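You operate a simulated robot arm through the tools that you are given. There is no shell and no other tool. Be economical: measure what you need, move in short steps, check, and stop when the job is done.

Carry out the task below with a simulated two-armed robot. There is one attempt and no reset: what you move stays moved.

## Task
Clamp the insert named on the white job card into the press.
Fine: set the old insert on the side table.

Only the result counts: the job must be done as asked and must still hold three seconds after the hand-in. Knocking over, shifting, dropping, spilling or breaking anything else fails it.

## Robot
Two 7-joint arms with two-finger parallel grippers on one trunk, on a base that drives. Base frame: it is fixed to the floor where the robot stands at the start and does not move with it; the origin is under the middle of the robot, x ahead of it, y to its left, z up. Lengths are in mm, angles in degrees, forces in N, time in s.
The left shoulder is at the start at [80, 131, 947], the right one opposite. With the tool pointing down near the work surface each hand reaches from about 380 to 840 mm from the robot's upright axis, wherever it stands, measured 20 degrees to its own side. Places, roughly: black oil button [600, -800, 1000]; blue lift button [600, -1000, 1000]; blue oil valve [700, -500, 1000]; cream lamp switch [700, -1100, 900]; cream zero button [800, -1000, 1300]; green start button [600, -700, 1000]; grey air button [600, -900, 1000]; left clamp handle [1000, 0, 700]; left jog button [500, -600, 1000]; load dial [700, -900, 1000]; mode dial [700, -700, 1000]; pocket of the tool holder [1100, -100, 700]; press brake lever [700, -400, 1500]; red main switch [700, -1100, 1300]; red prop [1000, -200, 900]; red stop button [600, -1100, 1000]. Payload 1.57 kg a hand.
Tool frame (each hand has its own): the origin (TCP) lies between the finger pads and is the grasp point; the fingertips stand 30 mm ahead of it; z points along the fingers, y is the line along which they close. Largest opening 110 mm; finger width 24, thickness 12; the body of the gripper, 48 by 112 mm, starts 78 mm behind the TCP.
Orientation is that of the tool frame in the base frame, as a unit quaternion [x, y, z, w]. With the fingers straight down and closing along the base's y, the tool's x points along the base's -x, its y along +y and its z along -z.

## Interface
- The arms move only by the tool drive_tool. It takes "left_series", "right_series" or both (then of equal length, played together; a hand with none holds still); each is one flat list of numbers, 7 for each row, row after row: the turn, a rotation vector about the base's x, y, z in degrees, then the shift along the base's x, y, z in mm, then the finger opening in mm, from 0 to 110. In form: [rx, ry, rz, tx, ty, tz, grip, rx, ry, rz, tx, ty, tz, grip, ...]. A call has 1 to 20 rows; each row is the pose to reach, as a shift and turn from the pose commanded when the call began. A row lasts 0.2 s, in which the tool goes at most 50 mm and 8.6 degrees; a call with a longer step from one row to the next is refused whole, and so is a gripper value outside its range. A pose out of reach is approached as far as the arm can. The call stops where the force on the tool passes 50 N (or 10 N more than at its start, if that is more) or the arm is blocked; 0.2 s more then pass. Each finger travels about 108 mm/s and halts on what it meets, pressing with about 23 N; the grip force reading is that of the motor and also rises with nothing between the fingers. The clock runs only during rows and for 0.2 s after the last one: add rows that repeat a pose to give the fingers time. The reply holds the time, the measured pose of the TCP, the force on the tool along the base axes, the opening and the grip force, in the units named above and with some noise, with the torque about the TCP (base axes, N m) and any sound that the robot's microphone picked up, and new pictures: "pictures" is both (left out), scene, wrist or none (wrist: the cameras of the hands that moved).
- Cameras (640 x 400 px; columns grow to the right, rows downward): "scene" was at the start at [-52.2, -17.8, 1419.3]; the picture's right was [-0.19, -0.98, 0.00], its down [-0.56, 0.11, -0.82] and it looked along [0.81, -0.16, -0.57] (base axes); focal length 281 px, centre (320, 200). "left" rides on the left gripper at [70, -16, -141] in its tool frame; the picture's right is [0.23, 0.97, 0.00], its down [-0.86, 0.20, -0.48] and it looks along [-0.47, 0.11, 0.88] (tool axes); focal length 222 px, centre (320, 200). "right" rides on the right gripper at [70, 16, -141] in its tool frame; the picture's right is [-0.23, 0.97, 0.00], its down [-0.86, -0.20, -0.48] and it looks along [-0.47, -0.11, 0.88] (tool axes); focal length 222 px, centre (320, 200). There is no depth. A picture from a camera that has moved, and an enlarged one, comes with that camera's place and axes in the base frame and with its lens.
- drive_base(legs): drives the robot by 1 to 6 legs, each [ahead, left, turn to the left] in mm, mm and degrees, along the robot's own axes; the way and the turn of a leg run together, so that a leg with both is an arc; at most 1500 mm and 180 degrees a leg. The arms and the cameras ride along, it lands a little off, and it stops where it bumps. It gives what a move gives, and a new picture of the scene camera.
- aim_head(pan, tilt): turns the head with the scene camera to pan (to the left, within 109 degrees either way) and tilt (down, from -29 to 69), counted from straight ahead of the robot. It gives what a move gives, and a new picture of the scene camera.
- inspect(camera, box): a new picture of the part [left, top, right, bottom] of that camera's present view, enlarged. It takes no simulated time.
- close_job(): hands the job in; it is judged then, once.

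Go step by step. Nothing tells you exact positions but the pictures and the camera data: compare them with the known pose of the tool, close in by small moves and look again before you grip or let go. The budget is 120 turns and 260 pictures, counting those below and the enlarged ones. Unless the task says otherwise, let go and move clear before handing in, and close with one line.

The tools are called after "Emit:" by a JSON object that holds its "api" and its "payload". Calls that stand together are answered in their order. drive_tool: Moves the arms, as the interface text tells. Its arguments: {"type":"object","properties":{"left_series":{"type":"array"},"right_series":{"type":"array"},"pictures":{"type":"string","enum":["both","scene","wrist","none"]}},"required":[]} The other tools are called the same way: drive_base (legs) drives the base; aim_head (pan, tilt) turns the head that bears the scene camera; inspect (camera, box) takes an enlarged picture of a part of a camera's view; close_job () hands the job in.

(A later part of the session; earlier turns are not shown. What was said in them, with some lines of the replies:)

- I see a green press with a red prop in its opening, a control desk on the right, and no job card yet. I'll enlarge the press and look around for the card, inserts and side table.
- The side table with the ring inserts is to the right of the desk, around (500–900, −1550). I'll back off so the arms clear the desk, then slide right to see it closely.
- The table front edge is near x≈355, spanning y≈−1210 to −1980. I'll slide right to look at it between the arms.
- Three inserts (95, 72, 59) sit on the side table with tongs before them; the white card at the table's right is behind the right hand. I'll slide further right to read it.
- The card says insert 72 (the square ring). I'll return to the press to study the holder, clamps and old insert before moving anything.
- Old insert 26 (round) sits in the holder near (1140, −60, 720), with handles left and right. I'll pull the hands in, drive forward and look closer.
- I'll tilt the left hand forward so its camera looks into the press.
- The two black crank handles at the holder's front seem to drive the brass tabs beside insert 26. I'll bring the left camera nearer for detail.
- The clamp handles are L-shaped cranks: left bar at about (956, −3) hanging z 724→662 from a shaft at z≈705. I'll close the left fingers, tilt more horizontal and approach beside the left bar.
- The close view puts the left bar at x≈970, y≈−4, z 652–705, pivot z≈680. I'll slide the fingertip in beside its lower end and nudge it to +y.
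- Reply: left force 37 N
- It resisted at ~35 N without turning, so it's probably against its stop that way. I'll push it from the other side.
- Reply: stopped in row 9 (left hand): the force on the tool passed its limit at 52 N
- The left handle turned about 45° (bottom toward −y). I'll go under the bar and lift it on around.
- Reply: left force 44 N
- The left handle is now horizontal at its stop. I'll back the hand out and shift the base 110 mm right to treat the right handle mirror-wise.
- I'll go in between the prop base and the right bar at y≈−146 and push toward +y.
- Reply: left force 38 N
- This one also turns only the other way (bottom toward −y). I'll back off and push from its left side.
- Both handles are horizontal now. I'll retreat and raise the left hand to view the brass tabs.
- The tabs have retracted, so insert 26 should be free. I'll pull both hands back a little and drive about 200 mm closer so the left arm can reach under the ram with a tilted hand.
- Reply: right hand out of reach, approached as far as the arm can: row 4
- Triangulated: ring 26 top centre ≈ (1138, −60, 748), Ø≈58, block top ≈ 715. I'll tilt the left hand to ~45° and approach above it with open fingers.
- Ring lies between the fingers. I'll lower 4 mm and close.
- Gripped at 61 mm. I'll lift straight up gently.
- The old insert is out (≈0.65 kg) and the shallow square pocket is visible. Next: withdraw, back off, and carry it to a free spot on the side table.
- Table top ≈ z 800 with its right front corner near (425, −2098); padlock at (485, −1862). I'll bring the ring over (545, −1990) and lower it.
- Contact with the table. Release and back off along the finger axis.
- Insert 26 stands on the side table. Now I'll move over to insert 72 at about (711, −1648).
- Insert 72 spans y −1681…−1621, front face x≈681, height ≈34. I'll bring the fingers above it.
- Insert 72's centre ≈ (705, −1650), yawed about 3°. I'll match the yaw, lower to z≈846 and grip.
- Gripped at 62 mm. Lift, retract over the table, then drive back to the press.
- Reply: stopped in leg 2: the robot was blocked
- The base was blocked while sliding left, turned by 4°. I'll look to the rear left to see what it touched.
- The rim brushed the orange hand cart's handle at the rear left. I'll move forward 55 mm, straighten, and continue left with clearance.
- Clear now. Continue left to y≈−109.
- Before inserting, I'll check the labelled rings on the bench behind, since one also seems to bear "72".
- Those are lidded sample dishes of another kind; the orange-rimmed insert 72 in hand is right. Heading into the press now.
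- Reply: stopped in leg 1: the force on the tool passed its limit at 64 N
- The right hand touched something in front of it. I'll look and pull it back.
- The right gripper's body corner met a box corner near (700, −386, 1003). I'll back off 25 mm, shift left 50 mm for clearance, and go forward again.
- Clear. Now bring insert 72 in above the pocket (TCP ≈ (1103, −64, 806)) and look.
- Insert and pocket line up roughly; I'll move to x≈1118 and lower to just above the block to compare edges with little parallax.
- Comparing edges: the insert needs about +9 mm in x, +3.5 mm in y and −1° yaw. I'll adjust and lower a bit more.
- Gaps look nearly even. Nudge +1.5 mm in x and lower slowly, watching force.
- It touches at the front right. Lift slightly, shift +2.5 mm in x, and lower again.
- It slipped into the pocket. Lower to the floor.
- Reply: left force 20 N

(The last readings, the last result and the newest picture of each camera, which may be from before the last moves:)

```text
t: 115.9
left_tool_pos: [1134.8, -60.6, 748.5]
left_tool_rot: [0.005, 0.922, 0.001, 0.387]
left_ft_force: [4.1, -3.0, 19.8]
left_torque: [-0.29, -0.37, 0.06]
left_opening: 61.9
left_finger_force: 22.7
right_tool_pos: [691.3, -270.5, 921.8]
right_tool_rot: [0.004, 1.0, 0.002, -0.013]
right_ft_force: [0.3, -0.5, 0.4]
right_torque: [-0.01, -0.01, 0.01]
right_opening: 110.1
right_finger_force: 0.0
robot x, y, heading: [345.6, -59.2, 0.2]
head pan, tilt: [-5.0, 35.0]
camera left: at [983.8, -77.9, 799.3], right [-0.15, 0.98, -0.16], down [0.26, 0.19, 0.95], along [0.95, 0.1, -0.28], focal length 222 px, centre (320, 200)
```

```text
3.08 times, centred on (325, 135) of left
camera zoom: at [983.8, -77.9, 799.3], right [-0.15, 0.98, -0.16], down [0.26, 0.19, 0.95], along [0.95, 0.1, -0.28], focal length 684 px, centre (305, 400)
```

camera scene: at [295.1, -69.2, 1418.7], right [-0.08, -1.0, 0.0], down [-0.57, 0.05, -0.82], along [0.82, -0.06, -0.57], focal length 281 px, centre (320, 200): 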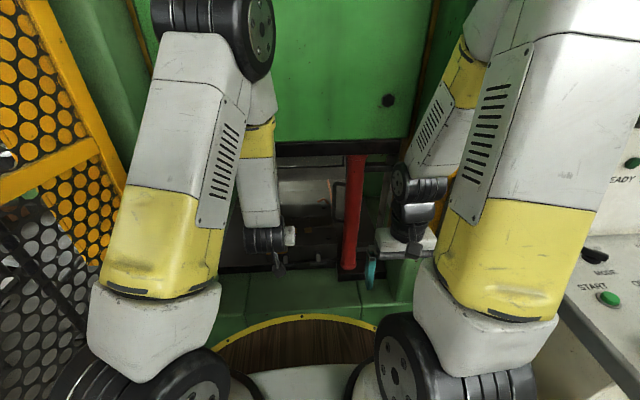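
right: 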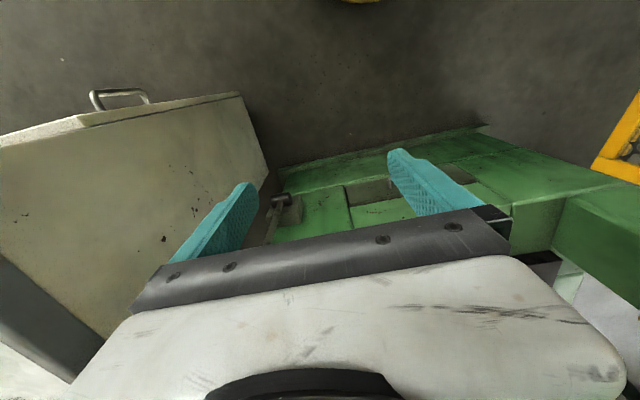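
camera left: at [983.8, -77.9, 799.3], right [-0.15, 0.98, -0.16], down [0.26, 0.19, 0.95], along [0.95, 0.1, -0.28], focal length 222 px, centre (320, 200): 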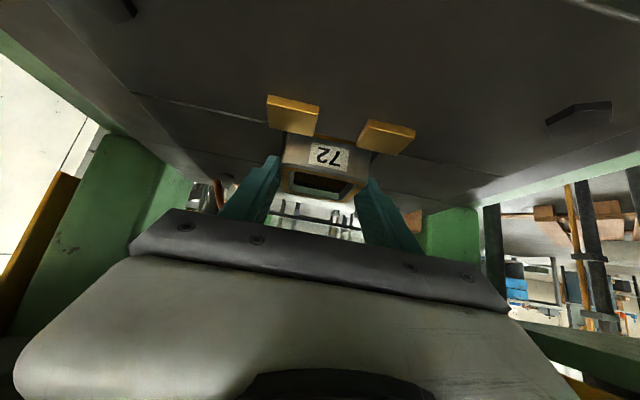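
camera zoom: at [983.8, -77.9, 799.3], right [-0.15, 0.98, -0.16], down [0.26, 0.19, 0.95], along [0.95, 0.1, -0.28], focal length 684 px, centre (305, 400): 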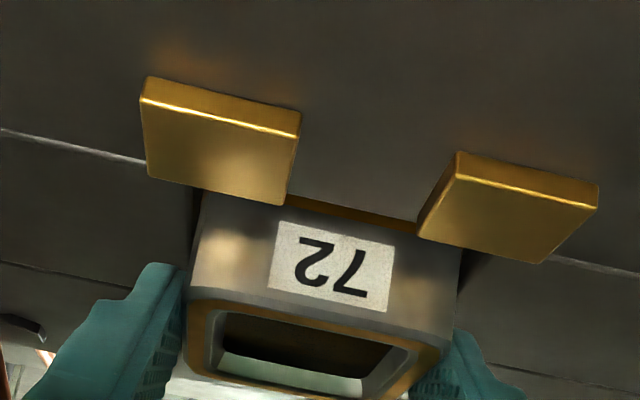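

Seated on the pocket floor. Release and back out.

Emit:
{"api": "drive_tool", "payload": {"left_series": [0, 0, 0, 0, 0, 5, 55, 0, 0, 0, 0, 0, 6, 68, 0, 0, 0, 0, 0, 6, 85, 0, 0, 0, 0, 0, 6, 85, 0, 0, 0, -15, 0, 20, 85, 0, 0, 0, -45, 0, 48, 85, 0, 0, 0, -85, 0, 60, 85, 0, 0, 0, -130, 0, 75, 85], "pictures": "wrist"}}

Emit:
{"api": "inspect", "payload": {"camera": "left", "box": [240, 70, 400, 200]}}

```text
t: 117.7
left_tool_pos: [1000.8, -61.2, 821.4]
left_tool_rot: [0.005, 0.923, 0.002, 0.385]
left_ft_force: [-0.2, 0.7, 0.1]
left_torque: [-0.02, 0.01, -0.01]
left_opening: 84.9
left_finger_force: 0.0
right_tool_pos: [691.1, -271.3, 921.9]
right_tool_rot: [0.005, 1.0, 0.001, -0.013]
right_ft_force: [0.8, -0.1, 0.1]
right_torque: [-0.01, 0.05, 0.0]
right_opening: 110.1
right_finger_force: 0.0
robot x, y, heading: [348.5, -62.7, 0.7]
head pan, tilt: [-5.0, 35.0]
camera left: at [851.8, -78.4, 872.3], right [-0.15, 0.98, -0.15], down [0.26, 0.19, 0.95], along [0.95, 0.1, -0.29], focal length 222 px, centre (320, 200)
```

left: 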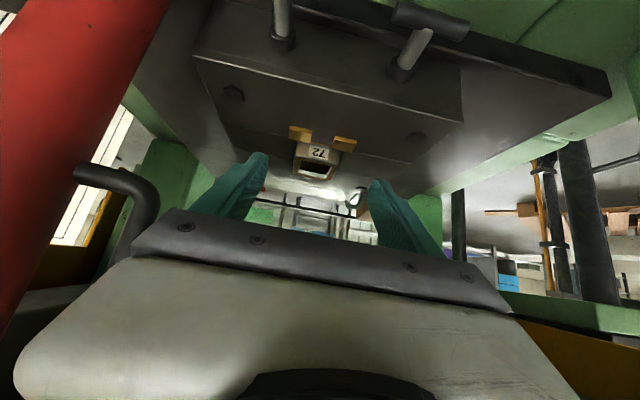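

```text
3.08 times, centred on (320, 135) of left
camera zoom: at [851.8, -78.4, 872.3], right [-0.15, 0.98, -0.15], down [0.26, 0.19, 0.95], along [0.95, 0.1, -0.29], focal length 684 px, centre (320, 400)
```

zoom: 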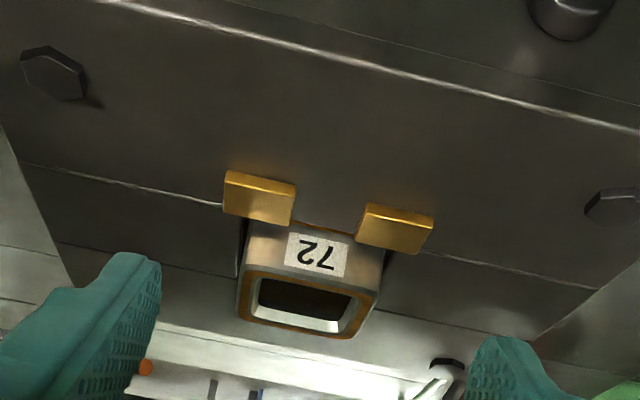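

Insert 72 sits in the pocket, label forward. Now I'll back out, return the base to the handle-working position and close the clamps.

Emit:
{"api": "drive_tool", "payload": {"left_series": [0, 0, 0, -40, 10, 5, 40, 0, 0, 0, -80, 20, 5, 0, 0, 0, 0, -110, 25, 0, 0], "pictures": "none"}}

Emit:
{"api": "drive_base", "payload": {"legs": [[-200, 0, 0]]}}

```text
t: 118.5
left_tool_pos: [890.3, -35.1, 821.6]
left_tool_rot: [0.004, 0.923, 0.002, 0.385]
left_ft_force: [-0.3, -0.4, 0.0]
left_torque: [-0.02, 0.02, 0.01]
left_opening: 0.0
left_finger_force: 21.4
right_tool_pos: [691.9, -271.7, 922.2]
right_tool_rot: [0.004, 1.0, 0.002, -0.014]
right_ft_force: [-0.4, 1.0, 0.0]
right_torque: [0.0, 0.06, 0.02]
right_opening: 110.1
right_finger_force: 0.2
robot x, y, heading: [350.4, -59.4, 0.5]
head pan, tilt: [-5.0, 35.0]
```

```text
t: 120.1
left_tool_pos: [693.3, -37.4, 822.3]
left_tool_rot: [0.005, 0.923, 0.001, 0.384]
left_ft_force: [0.7, -1.0, 0.2]
left_torque: [-0.04, -0.01, -0.01]
left_opening: 0.3
left_finger_force: 21.3
right_tool_pos: [493.6, -272.9, 921.5]
right_tool_rot: [0.005, 1.0, 0.001, -0.013]
right_ft_force: [-0.2, 0.1, 0.9]
right_torque: [-0.01, -0.05, 0.0]
right_opening: 109.9
right_finger_force: 0.1
robot x, y, heading: [150.2, -61.3, 0.3]
head pan, tilt: [-5.0, 35.0]
camera scene: at [96.9, -70.7, 1418.7], right [-0.08, -1.0, 0.0], down [-0.57, 0.05, -0.82], along [0.82, -0.07, -0.57], focal length 281 px, centre (320, 200)
```

scene: 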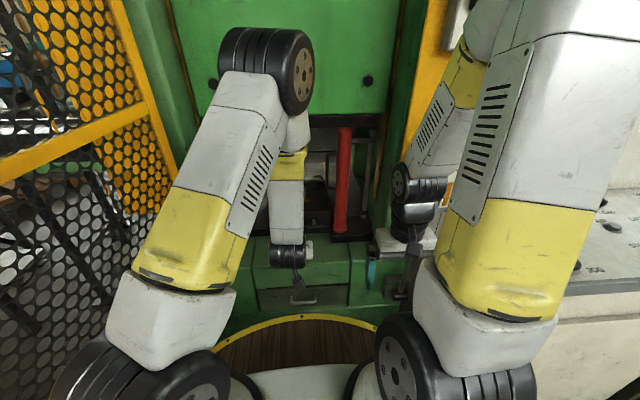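

Emit:
{"api": "drive_tool", "payload": {"left_series": [0, -5, 0, 40, 0, -15, 0, 0, -10, 0, 80, 0, -35, 0, 0, -15, 0, 120, 3, -55, 0, 0, -15, 0, 160, 5, -72, 0, 0, -15, 0, 195, 5, -85, 0], "pictures": "wrist"}}

Emit:
{"api": "inspect", "payload": {"camera": "left", "box": [190, 80, 410, 240]}}

```text
t: 121.3
left_tool_pos: [885.6, -31.5, 736.8]
left_tool_rot: [0.005, 0.865, 0.003, 0.502]
left_ft_force: [-0.3, -0.6, -0.1]
left_torque: [-0.05, 0.0, 0.0]
left_opening: 0.0
left_finger_force: 20.8
right_tool_pos: [493.8, -272.4, 921.5]
right_tool_rot: [0.004, 1.0, 0.001, -0.013]
right_ft_force: [1.1, -0.1, 0.6]
right_torque: [-0.01, -0.04, 0.0]
right_opening: 109.9
right_finger_force: 0.0
robot x, y, heading: [147.9, -62.4, 0.3]
head pan, tilt: [-5.0, 35.0]
camera left: at [728.4, -48.1, 748.8], right [-0.11, 0.98, -0.19], down [0.01, 0.19, 0.98], along [0.99, 0.1, -0.03], focal length 222 px, centre (320, 200)
```

left: 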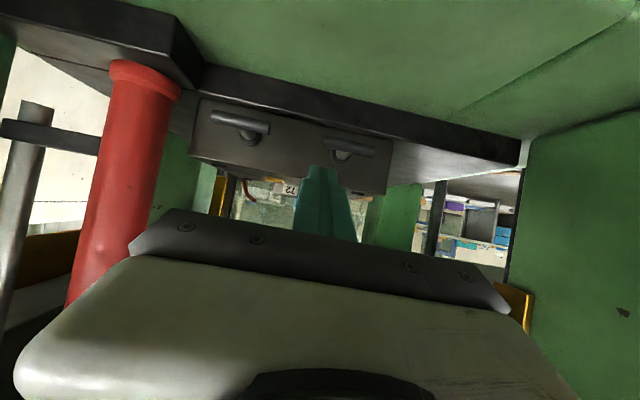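

```text
2.50 times, centred on (300, 160) of left
camera zoom: at [728.4, -48.1, 748.8], right [-0.11, 0.98, -0.19], down [0.01, 0.19, 0.98], along [0.99, 0.1, -0.03], focal length 555 px, centre (370, 300)
```

zoom: 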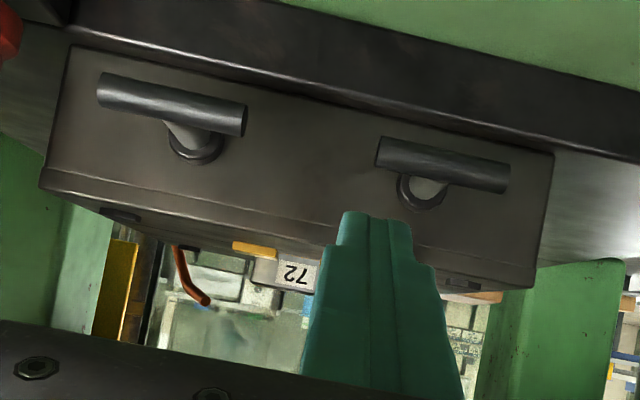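

The bars are T-shaped, about ±31 mm. I'll push the left bar's −y end downward from above.

Emit:
{"api": "drive_tool", "payload": {"left_series": [0, 0, 0, 32, 0, 0, 0, 0, 0, 0, 62, 0, 0, 0, 0, 0, 0, 62, 1, -14, 0, 0, 0, 0, 62, 1, -24, 0, 0, 0, 0, 62, 1, -34, 0, 0, 0, 0, 62, 0, -44, 0, 0, 0, 0, 62, -3, -54, 0, 0, 0, 0, 62, -4, -64, 0, 0, 0, 0, 62, -4, -69, 0], "pictures": "wrist"}}

Emit:
{"api": "inspect", "payload": {"camera": "left", "box": [190, 80, 410, 240]}}

```text
t: 123.3
left_tool_pos: [950.1, -34.1, 666.1]
left_tool_rot: [0.004, 0.865, 0.002, 0.501]
left_ft_force: [0.4, -0.4, 0.3]
left_torque: [0.0, -0.02, -0.02]
left_opening: 0.0
left_finger_force: 21.1
right_tool_pos: [493.5, -273.1, 921.6]
right_tool_rot: [0.004, 1.0, 0.001, -0.014]
right_ft_force: [0.6, 0.1, 1.2]
right_torque: [-0.01, -0.01, 0.01]
right_opening: 109.9
right_finger_force: 0.0
robot x, y, heading: [147.1, -64.8, 0.4]
head pan, tilt: [-5.0, 35.0]
camera left: at [792.4, -52.8, 678.1], right [-0.11, 0.98, -0.19], down [0.01, 0.19, 0.98], along [0.99, 0.1, -0.03], focal length 222 px, centre (320, 200)
```

left: 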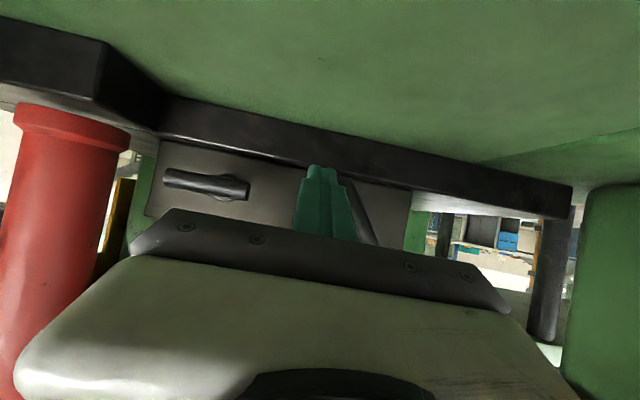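

```text
2.50 times, centred on (300, 160) of left
camera zoom: at [792.4, -52.8, 678.1], right [-0.11, 0.98, -0.19], down [0.01, 0.19, 0.98], along [0.99, 0.1, -0.03], focal length 555 px, centre (370, 300)
```

zoom: 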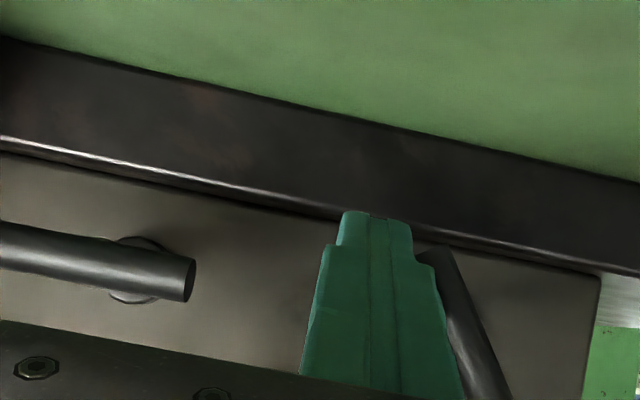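

Rotated most of the way. Now push +y until it meets its stop.

Emit:
{"api": "drive_tool", "payload": {"left_series": [0, 0, 0, 0, 5, 0, 0, 0, 0, 0, 0, 10, 0, 0, 0, 0, 0, 0, 15, 0, 0, 0, 0, 0, 0, 19, 0, 0, 0, 0, 0, 0, 22, 0, 0, 0, 0, 0, 0, 24, 0, 0], "pictures": "wrist"}}

Emit:
{"api": "inspect", "payload": {"camera": "left", "box": [190, 80, 410, 240]}}

```text
t: 124.7
left_tool_pos: [950.8, -18.6, 666.3]
left_tool_rot: [0.007, 0.865, 0.0, 0.501]
left_ft_force: [7.8, -28.3, -11.6]
left_torque: [-0.48, 0.1, -0.6]
left_opening: 0.0
left_finger_force: 20.9
right_tool_pos: [493.0, -273.8, 921.2]
right_tool_rot: [0.006, 1.0, 0.002, -0.013]
right_ft_force: [-0.1, -0.4, 0.7]
right_torque: [0.01, 0.0, -0.01]
right_opening: 109.9
right_finger_force: 0.1
robot x, y, heading: [147.4, -65.3, 0.5]
head pan, tilt: [-5.0, 35.0]
camera left: at [791.9, -34.2, 678.6], right [-0.1, 0.98, -0.19], down [0.01, 0.19, 0.98], along [0.99, 0.1, -0.03], focal length 222 px, centre (320, 200)
```

left: 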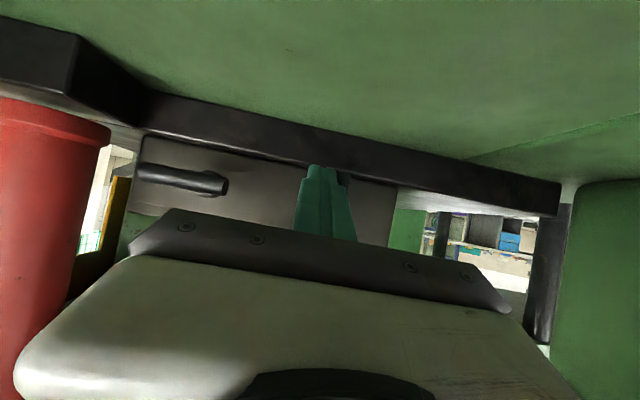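

```text
2.50 times, centred on (300, 160) of left
camera zoom: at [791.9, -34.2, 678.6], right [-0.1, 0.98, -0.19], down [0.01, 0.19, 0.98], along [0.99, 0.1, -0.03], focal length 555 px, centre (370, 300)
```

zoom: 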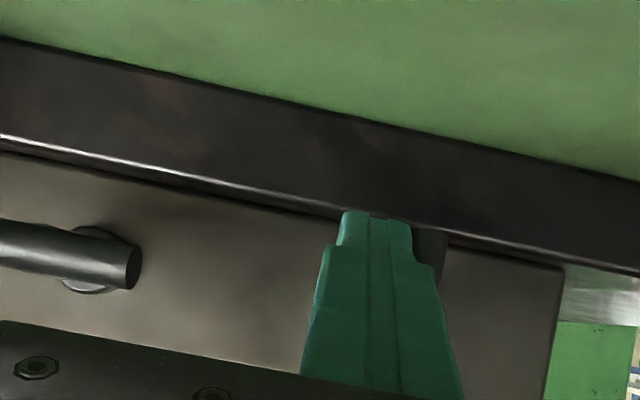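

The left handle is back vertical at its stop. Same for the right handle.

Emit:
{"api": "drive_tool", "payload": {"left_series": [0, 0, 0, 0, -14, 0, 0, 0, 0, 0, -40, -14, 5, 0, 0, 0, 0, -65, -30, 30, 0, 0, 0, 0, -65, -65, 60, 0, 0, 0, 0, -65, -105, 70, 0, 0, 0, 0, -65, -132, 70, 0, 0, 0, 0, -30, -132, 70, 0, 0, 0, 0, 0, -132, 70, 0, 0, 0, 0, 0, -131, 56, 0, 0, 0, 0, 0, -131, 46, 0, 0, 0, 0, 0, -131, 36, 0, 0, 0, 0, 0, -132, 26, 0, 0, 0, 0, 0, -134, 16, 0, 0, 0, 0, 0, -136, 6, 0, 0, 0, 0, 0, -136, 1, 0], "pictures": "wrist"}}

Emit:
{"api": "inspect", "payload": {"camera": "left", "box": [190, 80, 410, 240]}}

```text
t: 127.9
left_tool_pos: [948.8, -148.9, 668.9]
left_tool_rot: [0.005, 0.865, 0.002, 0.502]
left_ft_force: [0.3, 0.7, -0.4]
left_torque: [-0.01, -0.03, -0.01]
left_opening: 0.0
left_finger_force: 21.3
right_tool_pos: [492.7, -272.4, 922.3]
right_tool_rot: [0.005, 1.0, 0.001, -0.013]
right_ft_force: [0.1, 0.2, 1.1]
right_torque: [-0.02, 0.0, 0.04]
right_opening: 110.0
right_finger_force: 0.1
robot x, y, heading: [148.3, -63.6, 0.3]
head pan, tilt: [-5.0, 35.0]
camera left: at [792.0, -165.5, 680.1], right [-0.11, 0.98, -0.19], down [0.01, 0.19, 0.98], along [0.99, 0.1, -0.03], focal length 222 px, centre (320, 200)
```

left: 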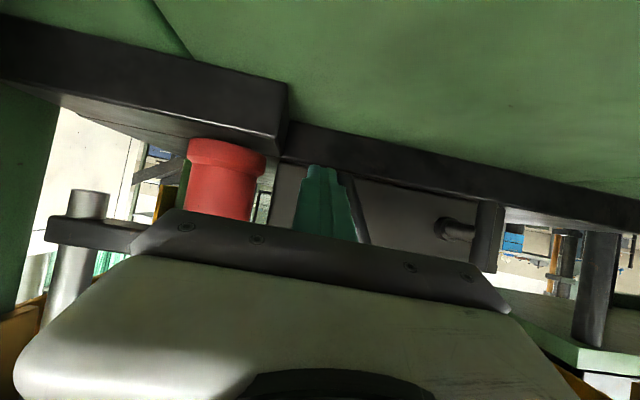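

```text
2.50 times, centred on (300, 160) of left
camera zoom: at [792.0, -165.5, 680.1], right [-0.11, 0.98, -0.19], down [0.01, 0.19, 0.98], along [0.99, 0.1, -0.03], focal length 555 px, centre (370, 300)
```

zoom: 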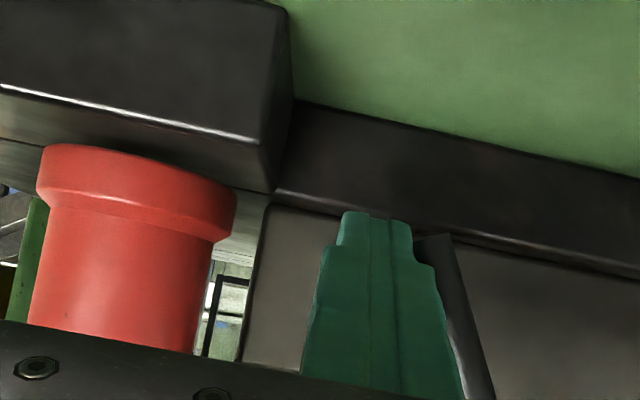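

Emit:
{"api": "drive_tool", "payload": {"left_series": [0, 0, 0, 0, 5, 0, 0, 0, 0, 0, 0, 10, 0, 0, 0, 0, 0, 0, 15, 0, 0, 0, 0, 0, 0, 19, 0, 0, 0, 0, 0, 0, 22, 0, 0, 0, 0, 0, 0, 24, 0, 0], "pictures": "wrist"}}

Emit:
{"api": "drive_tool", "payload": {"left_series": [0, 0, 0, 0, -14, 0, 0, 0, 0, 0, -45, -14, 3, 0, 0, 0, 0, -90, -10, 10, 0, 0, 5, 0, -130, 0, 40, 0, 0, 10, 0, -140, 20, 85, 0, 0, 16, 0, -140, 40, 130, 0, 0, 22, 0, -135, 60, 175, 0, 0, 26, 0, -125, 75, 220, 0, 0, 26, 0, -105, 85, 265, 0, 0, 26, 0, -85, 90, 300, 0], "pictures": "wrist"}}

Emit:
{"api": "inspect", "payload": {"camera": "left", "box": [210, 50, 370, 180]}}

Emit:
{"api": "inspect", "payload": {"camera": "scene", "box": [260, 160, 350, 240]}}

```text
t: 129.3
left_tool_pos: [948.6, -134.3, 669.3]
left_tool_rot: [0.008, 0.866, -0.002, 0.5]
left_ft_force: [11.6, -43.9, -16.1]
left_torque: [-0.59, 0.19, -0.93]
left_opening: 0.0
left_finger_force: 21.2
right_tool_pos: [494.5, -273.0, 920.4]
right_tool_rot: [0.004, 1.0, 0.001, -0.013]
right_ft_force: [1.1, -1.0, 0.5]
right_torque: [0.02, -0.01, 0.01]
right_opening: 110.1
right_finger_force: 0.2
robot x, y, heading: [150.1, -64.4, 0.3]
head pan, tilt: [-5.0, 35.0]
camera left: at [791.5, -149.4, 680.2], right [-0.1, 0.98, -0.19], down [0.01, 0.19, 0.98], along [1.0, 0.09, -0.03], focal length 222 px, centre (320, 200)
```

left: 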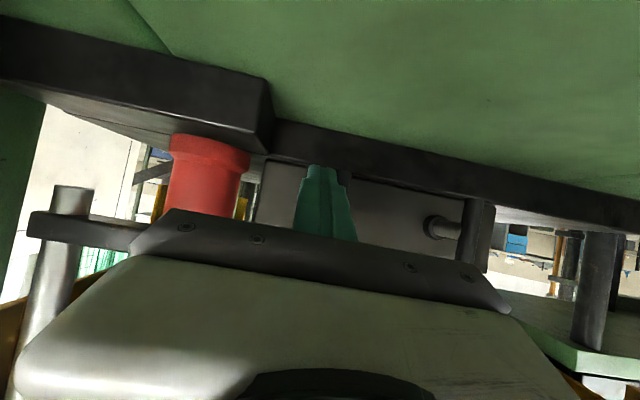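

```text
refused: row 4 steps farther than a row can; nothing moved
```

```text
3.08 times, centred on (290, 115) of left
camera zoom: at [791.5, -149.4, 680.2], right [-0.1, 0.98, -0.19], down [0.01, 0.19, 0.98], along [1.0, 0.09, -0.03], focal length 684 px, centre (412, 462)
```

zoom: 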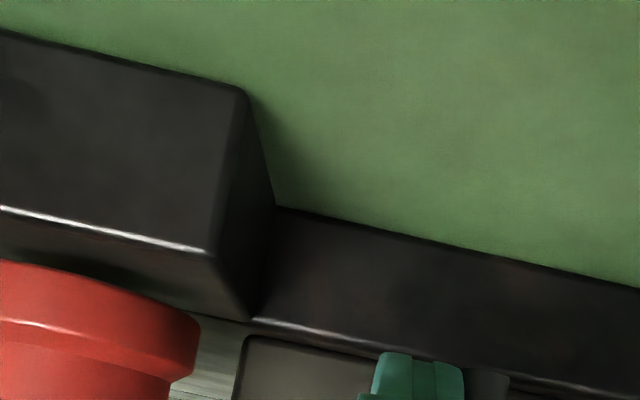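

```text
5.00 times, centred on (305, 200) of scene
camera zoom: at [97.9, -72.3, 1418.7], right [-0.08, -1.0, 0.0], down [-0.57, 0.05, -0.82], along [0.82, -0.07, -0.57], focal length 1404 px, centre (395, 200)
```

zoom: 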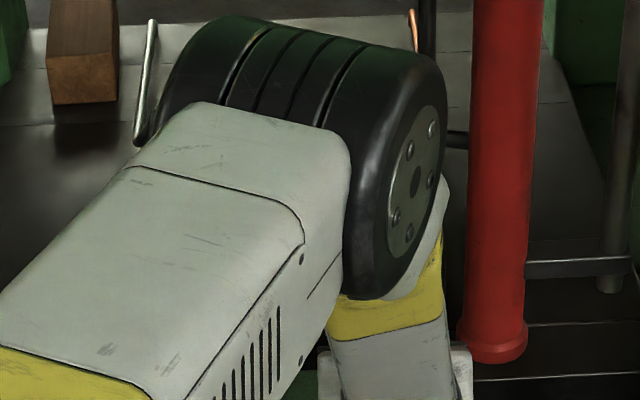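

Both bars are back at their stops (same contact positions as at first). Retreat with smaller steps and inspect the tabs.

Emit:
{"api": "drive_tool", "payload": {"left_series": [0, 0, 0, 0, -14, 0, 0, 0, 0, 0, -40, -14, 3, 0, 0, 0, 0, -80, -10, 10, 0, 0, 5, 0, -110, -5, 30, 0, 0, 10, 0, -130, 10, 65, 0, 0, 15, 0, -140, 25, 105, 0, 0, 20, 0, -140, 40, 145, 0, 0, 26, 0, -135, 55, 185, 0, 0, 26, 0, -125, 70, 225, 0, 0, 26, 0, -105, 80, 265, 0, 0, 26, 0, -85, 90, 300, 0], "pictures": "wrist"}}

Emit:
{"api": "inspect", "payload": {"camera": "left", "box": [210, 40, 370, 180]}}

Emit:
{"api": "inspect", "payload": {"camera": "scene", "box": [260, 160, 350, 240]}}

```text
t: 131.7
left_tool_pos: [864.4, -36.2, 968.9]
left_tool_rot: [0.005, 0.956, 0.002, 0.294]
left_ft_force: [0.4, -0.4, 0.3]
left_torque: [0.02, 0.0, 0.01]
left_opening: 0.0
left_finger_force: 20.9
right_tool_pos: [493.1, -272.6, 921.2]
right_tool_rot: [0.005, 1.0, 0.002, -0.013]
right_ft_force: [0.4, -1.0, 0.1]
right_torque: [0.02, -0.01, -0.01]
right_opening: 110.1
right_finger_force: 0.1
robot x, y, heading: [146.6, -63.0, 0.5]
head pan, tilt: [-5.0, 35.0]
camera left: at [726.8, -52.6, 1048.4], right [-0.18, 0.98, -0.12], down [0.44, 0.19, 0.88], along [0.88, 0.1, -0.46], focal length 222 px, centre (320, 200)
```

left: 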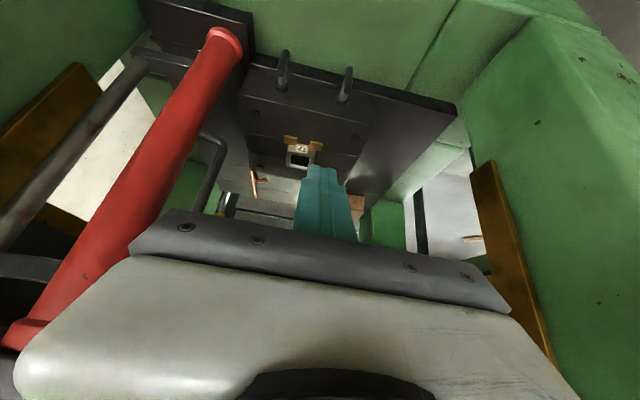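

```text
2.86 times, centred on (290, 110) of left
camera zoom: at [726.8, -52.6, 1048.4], right [-0.18, 0.98, -0.12], down [0.44, 0.19, 0.88], along [0.88, 0.1, -0.46], focal length 635 px, centre (406, 457)
```

zoom: 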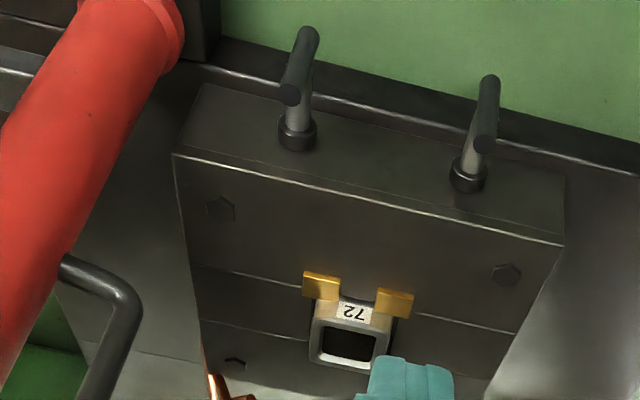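

```text
5.00 times, centred on (305, 200) of scene
camera zoom: at [96.9, -70.8, 1418.7], right [-0.08, -1.0, 0.0], down [-0.57, 0.05, -0.82], along [0.82, -0.07, -0.57], focal length 1404 px, centre (395, 200)
```

zoom: 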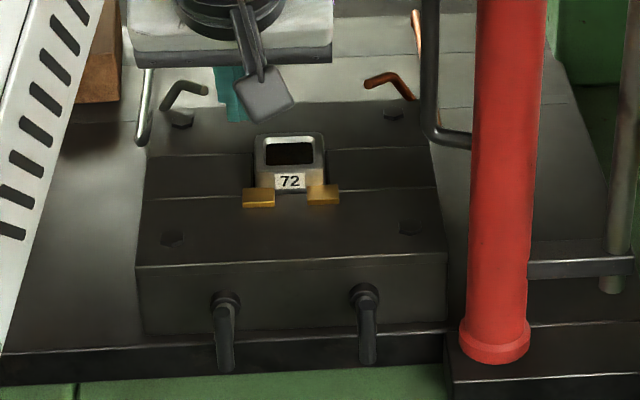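

Emit:
{"api": "inspect", "payload": {"camera": "left", "box": [270, 125, 330, 175]}}

Emit:
{"api": "inspect", "payload": {"camera": "scene", "box": [285, 180, 325, 240]}}

```text
8.00 times, centred on (300, 150) of left
camera zoom: at [726.8, -52.6, 1048.4], right [-0.18, 0.98, -0.12], down [0.44, 0.19, 0.88], along [0.88, 0.1, -0.46], focal length 1777 px, centre (480, 600)
```

zoom: 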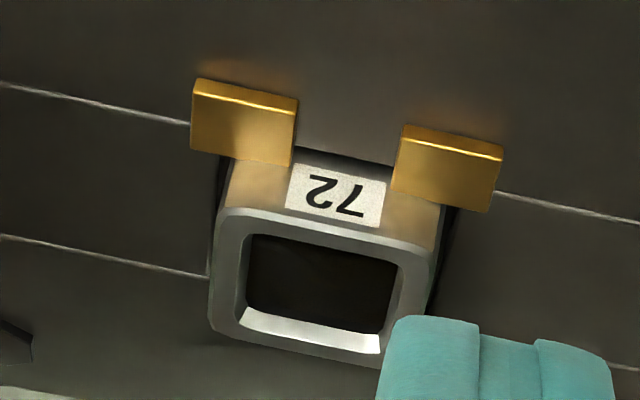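

```text
6.67 times, centred on (305, 210) of scene
camera zoom: at [96.9, -70.8, 1418.7], right [-0.08, -1.0, 0.0], down [-0.57, 0.05, -0.82], along [0.82, -0.07, -0.57], focal length 1872 px, centre (420, 133)
```

zoom: 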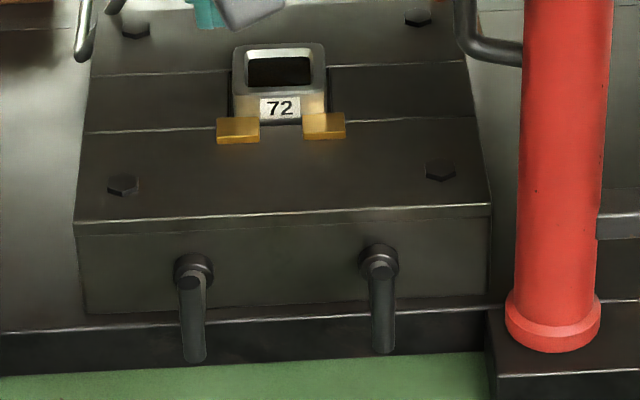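

Handles hang vertical as at the start and the brass tabs are back against insert 72. I'll move clear and then hand in.

Emit:
{"api": "drive_tool", "payload": {"left_series": [0, 0, 0, -45, 0, 0, 0, 0, 0, 0, -90, 0, -10, 0, 0, 0, 0, -130, 0, -20, 0], "pictures": "none"}}

Emit:
{"api": "drive_base", "payload": {"legs": [[-150, 0, 0]]}}

Emit:
{"api": "inspect", "payload": {"camera": "scene", "box": [240, 90, 400, 210]}}

```text
t: 132.5
left_tool_pos: [736.2, -34.9, 949.1]
left_tool_rot: [0.005, 0.956, 0.001, 0.293]
left_ft_force: [-0.3, 0.4, -0.1]
left_torque: [-0.01, 0.01, -0.02]
left_opening: 0.0
left_finger_force: 21.1
right_tool_pos: [493.8, -271.9, 921.8]
right_tool_rot: [0.004, 1.0, 0.001, -0.013]
right_ft_force: [-0.6, 0.1, 0.7]
right_torque: [-0.02, 0.05, -0.01]
right_opening: 110.0
right_finger_force: 0.0
robot x, y, heading: [145.8, -62.4, 0.3]
head pan, tilt: [-5.0, 35.0]
```

```text
t: 133.9
left_tool_pos: [584.5, -35.4, 949.2]
left_tool_rot: [0.004, 0.956, 0.002, 0.295]
left_ft_force: [-0.5, -0.3, -0.1]
left_torque: [-0.01, 0.03, 0.03]
left_opening: 0.0
left_finger_force: 21.3
right_tool_pos: [342.2, -274.3, 921.4]
right_tool_rot: [0.005, 1.0, 0.002, -0.013]
right_ft_force: [0.5, -0.8, 0.1]
right_torque: [-0.03, 0.01, 0.0]
right_opening: 109.8
right_finger_force: 0.0
robot x, y, heading: [-5.9, -60.3, 0.6]
head pan, tilt: [-5.0, 35.0]
camera scene: at [-54.0, -71.8, 1418.7], right [-0.08, -1.0, 0.0], down [-0.57, 0.05, -0.82], along [0.82, -0.07, -0.57], focal length 281 px, centre (320, 200)
```

scene: 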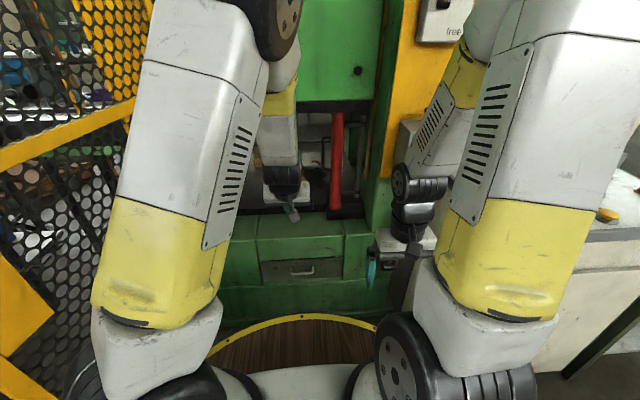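

```text
3.33 times, centred on (320, 150) of scene
camera zoom: at [-54.0, -71.8, 1418.7], right [-0.08, -1.0, 0.0], down [-0.57, 0.05, -0.82], along [0.82, -0.07, -0.57], focal length 936 px, centre (320, 367)
```

zoom: 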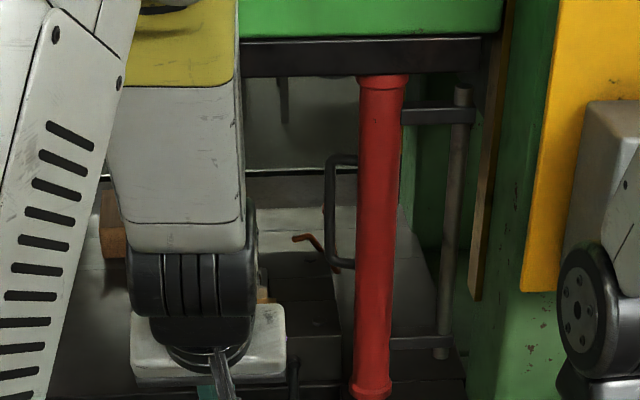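

The prop is still standing, insert 72 is clamped, insert 26 is on the side table, and the hands are clear. Handing in.

Emit:
{"api": "close_job", "payload": {}}

```text
The job is handed in.
```

Insert 72, the one named on the white job card, is in the press pocket with both clamp handles turned back to their closed stops, and old insert 26 is on the side table. On the way, the base brushed the orange hand cart and the right gripper bumped the box beside the press at 64 N. I saw no damage, but I did not check whether the cart shifted.
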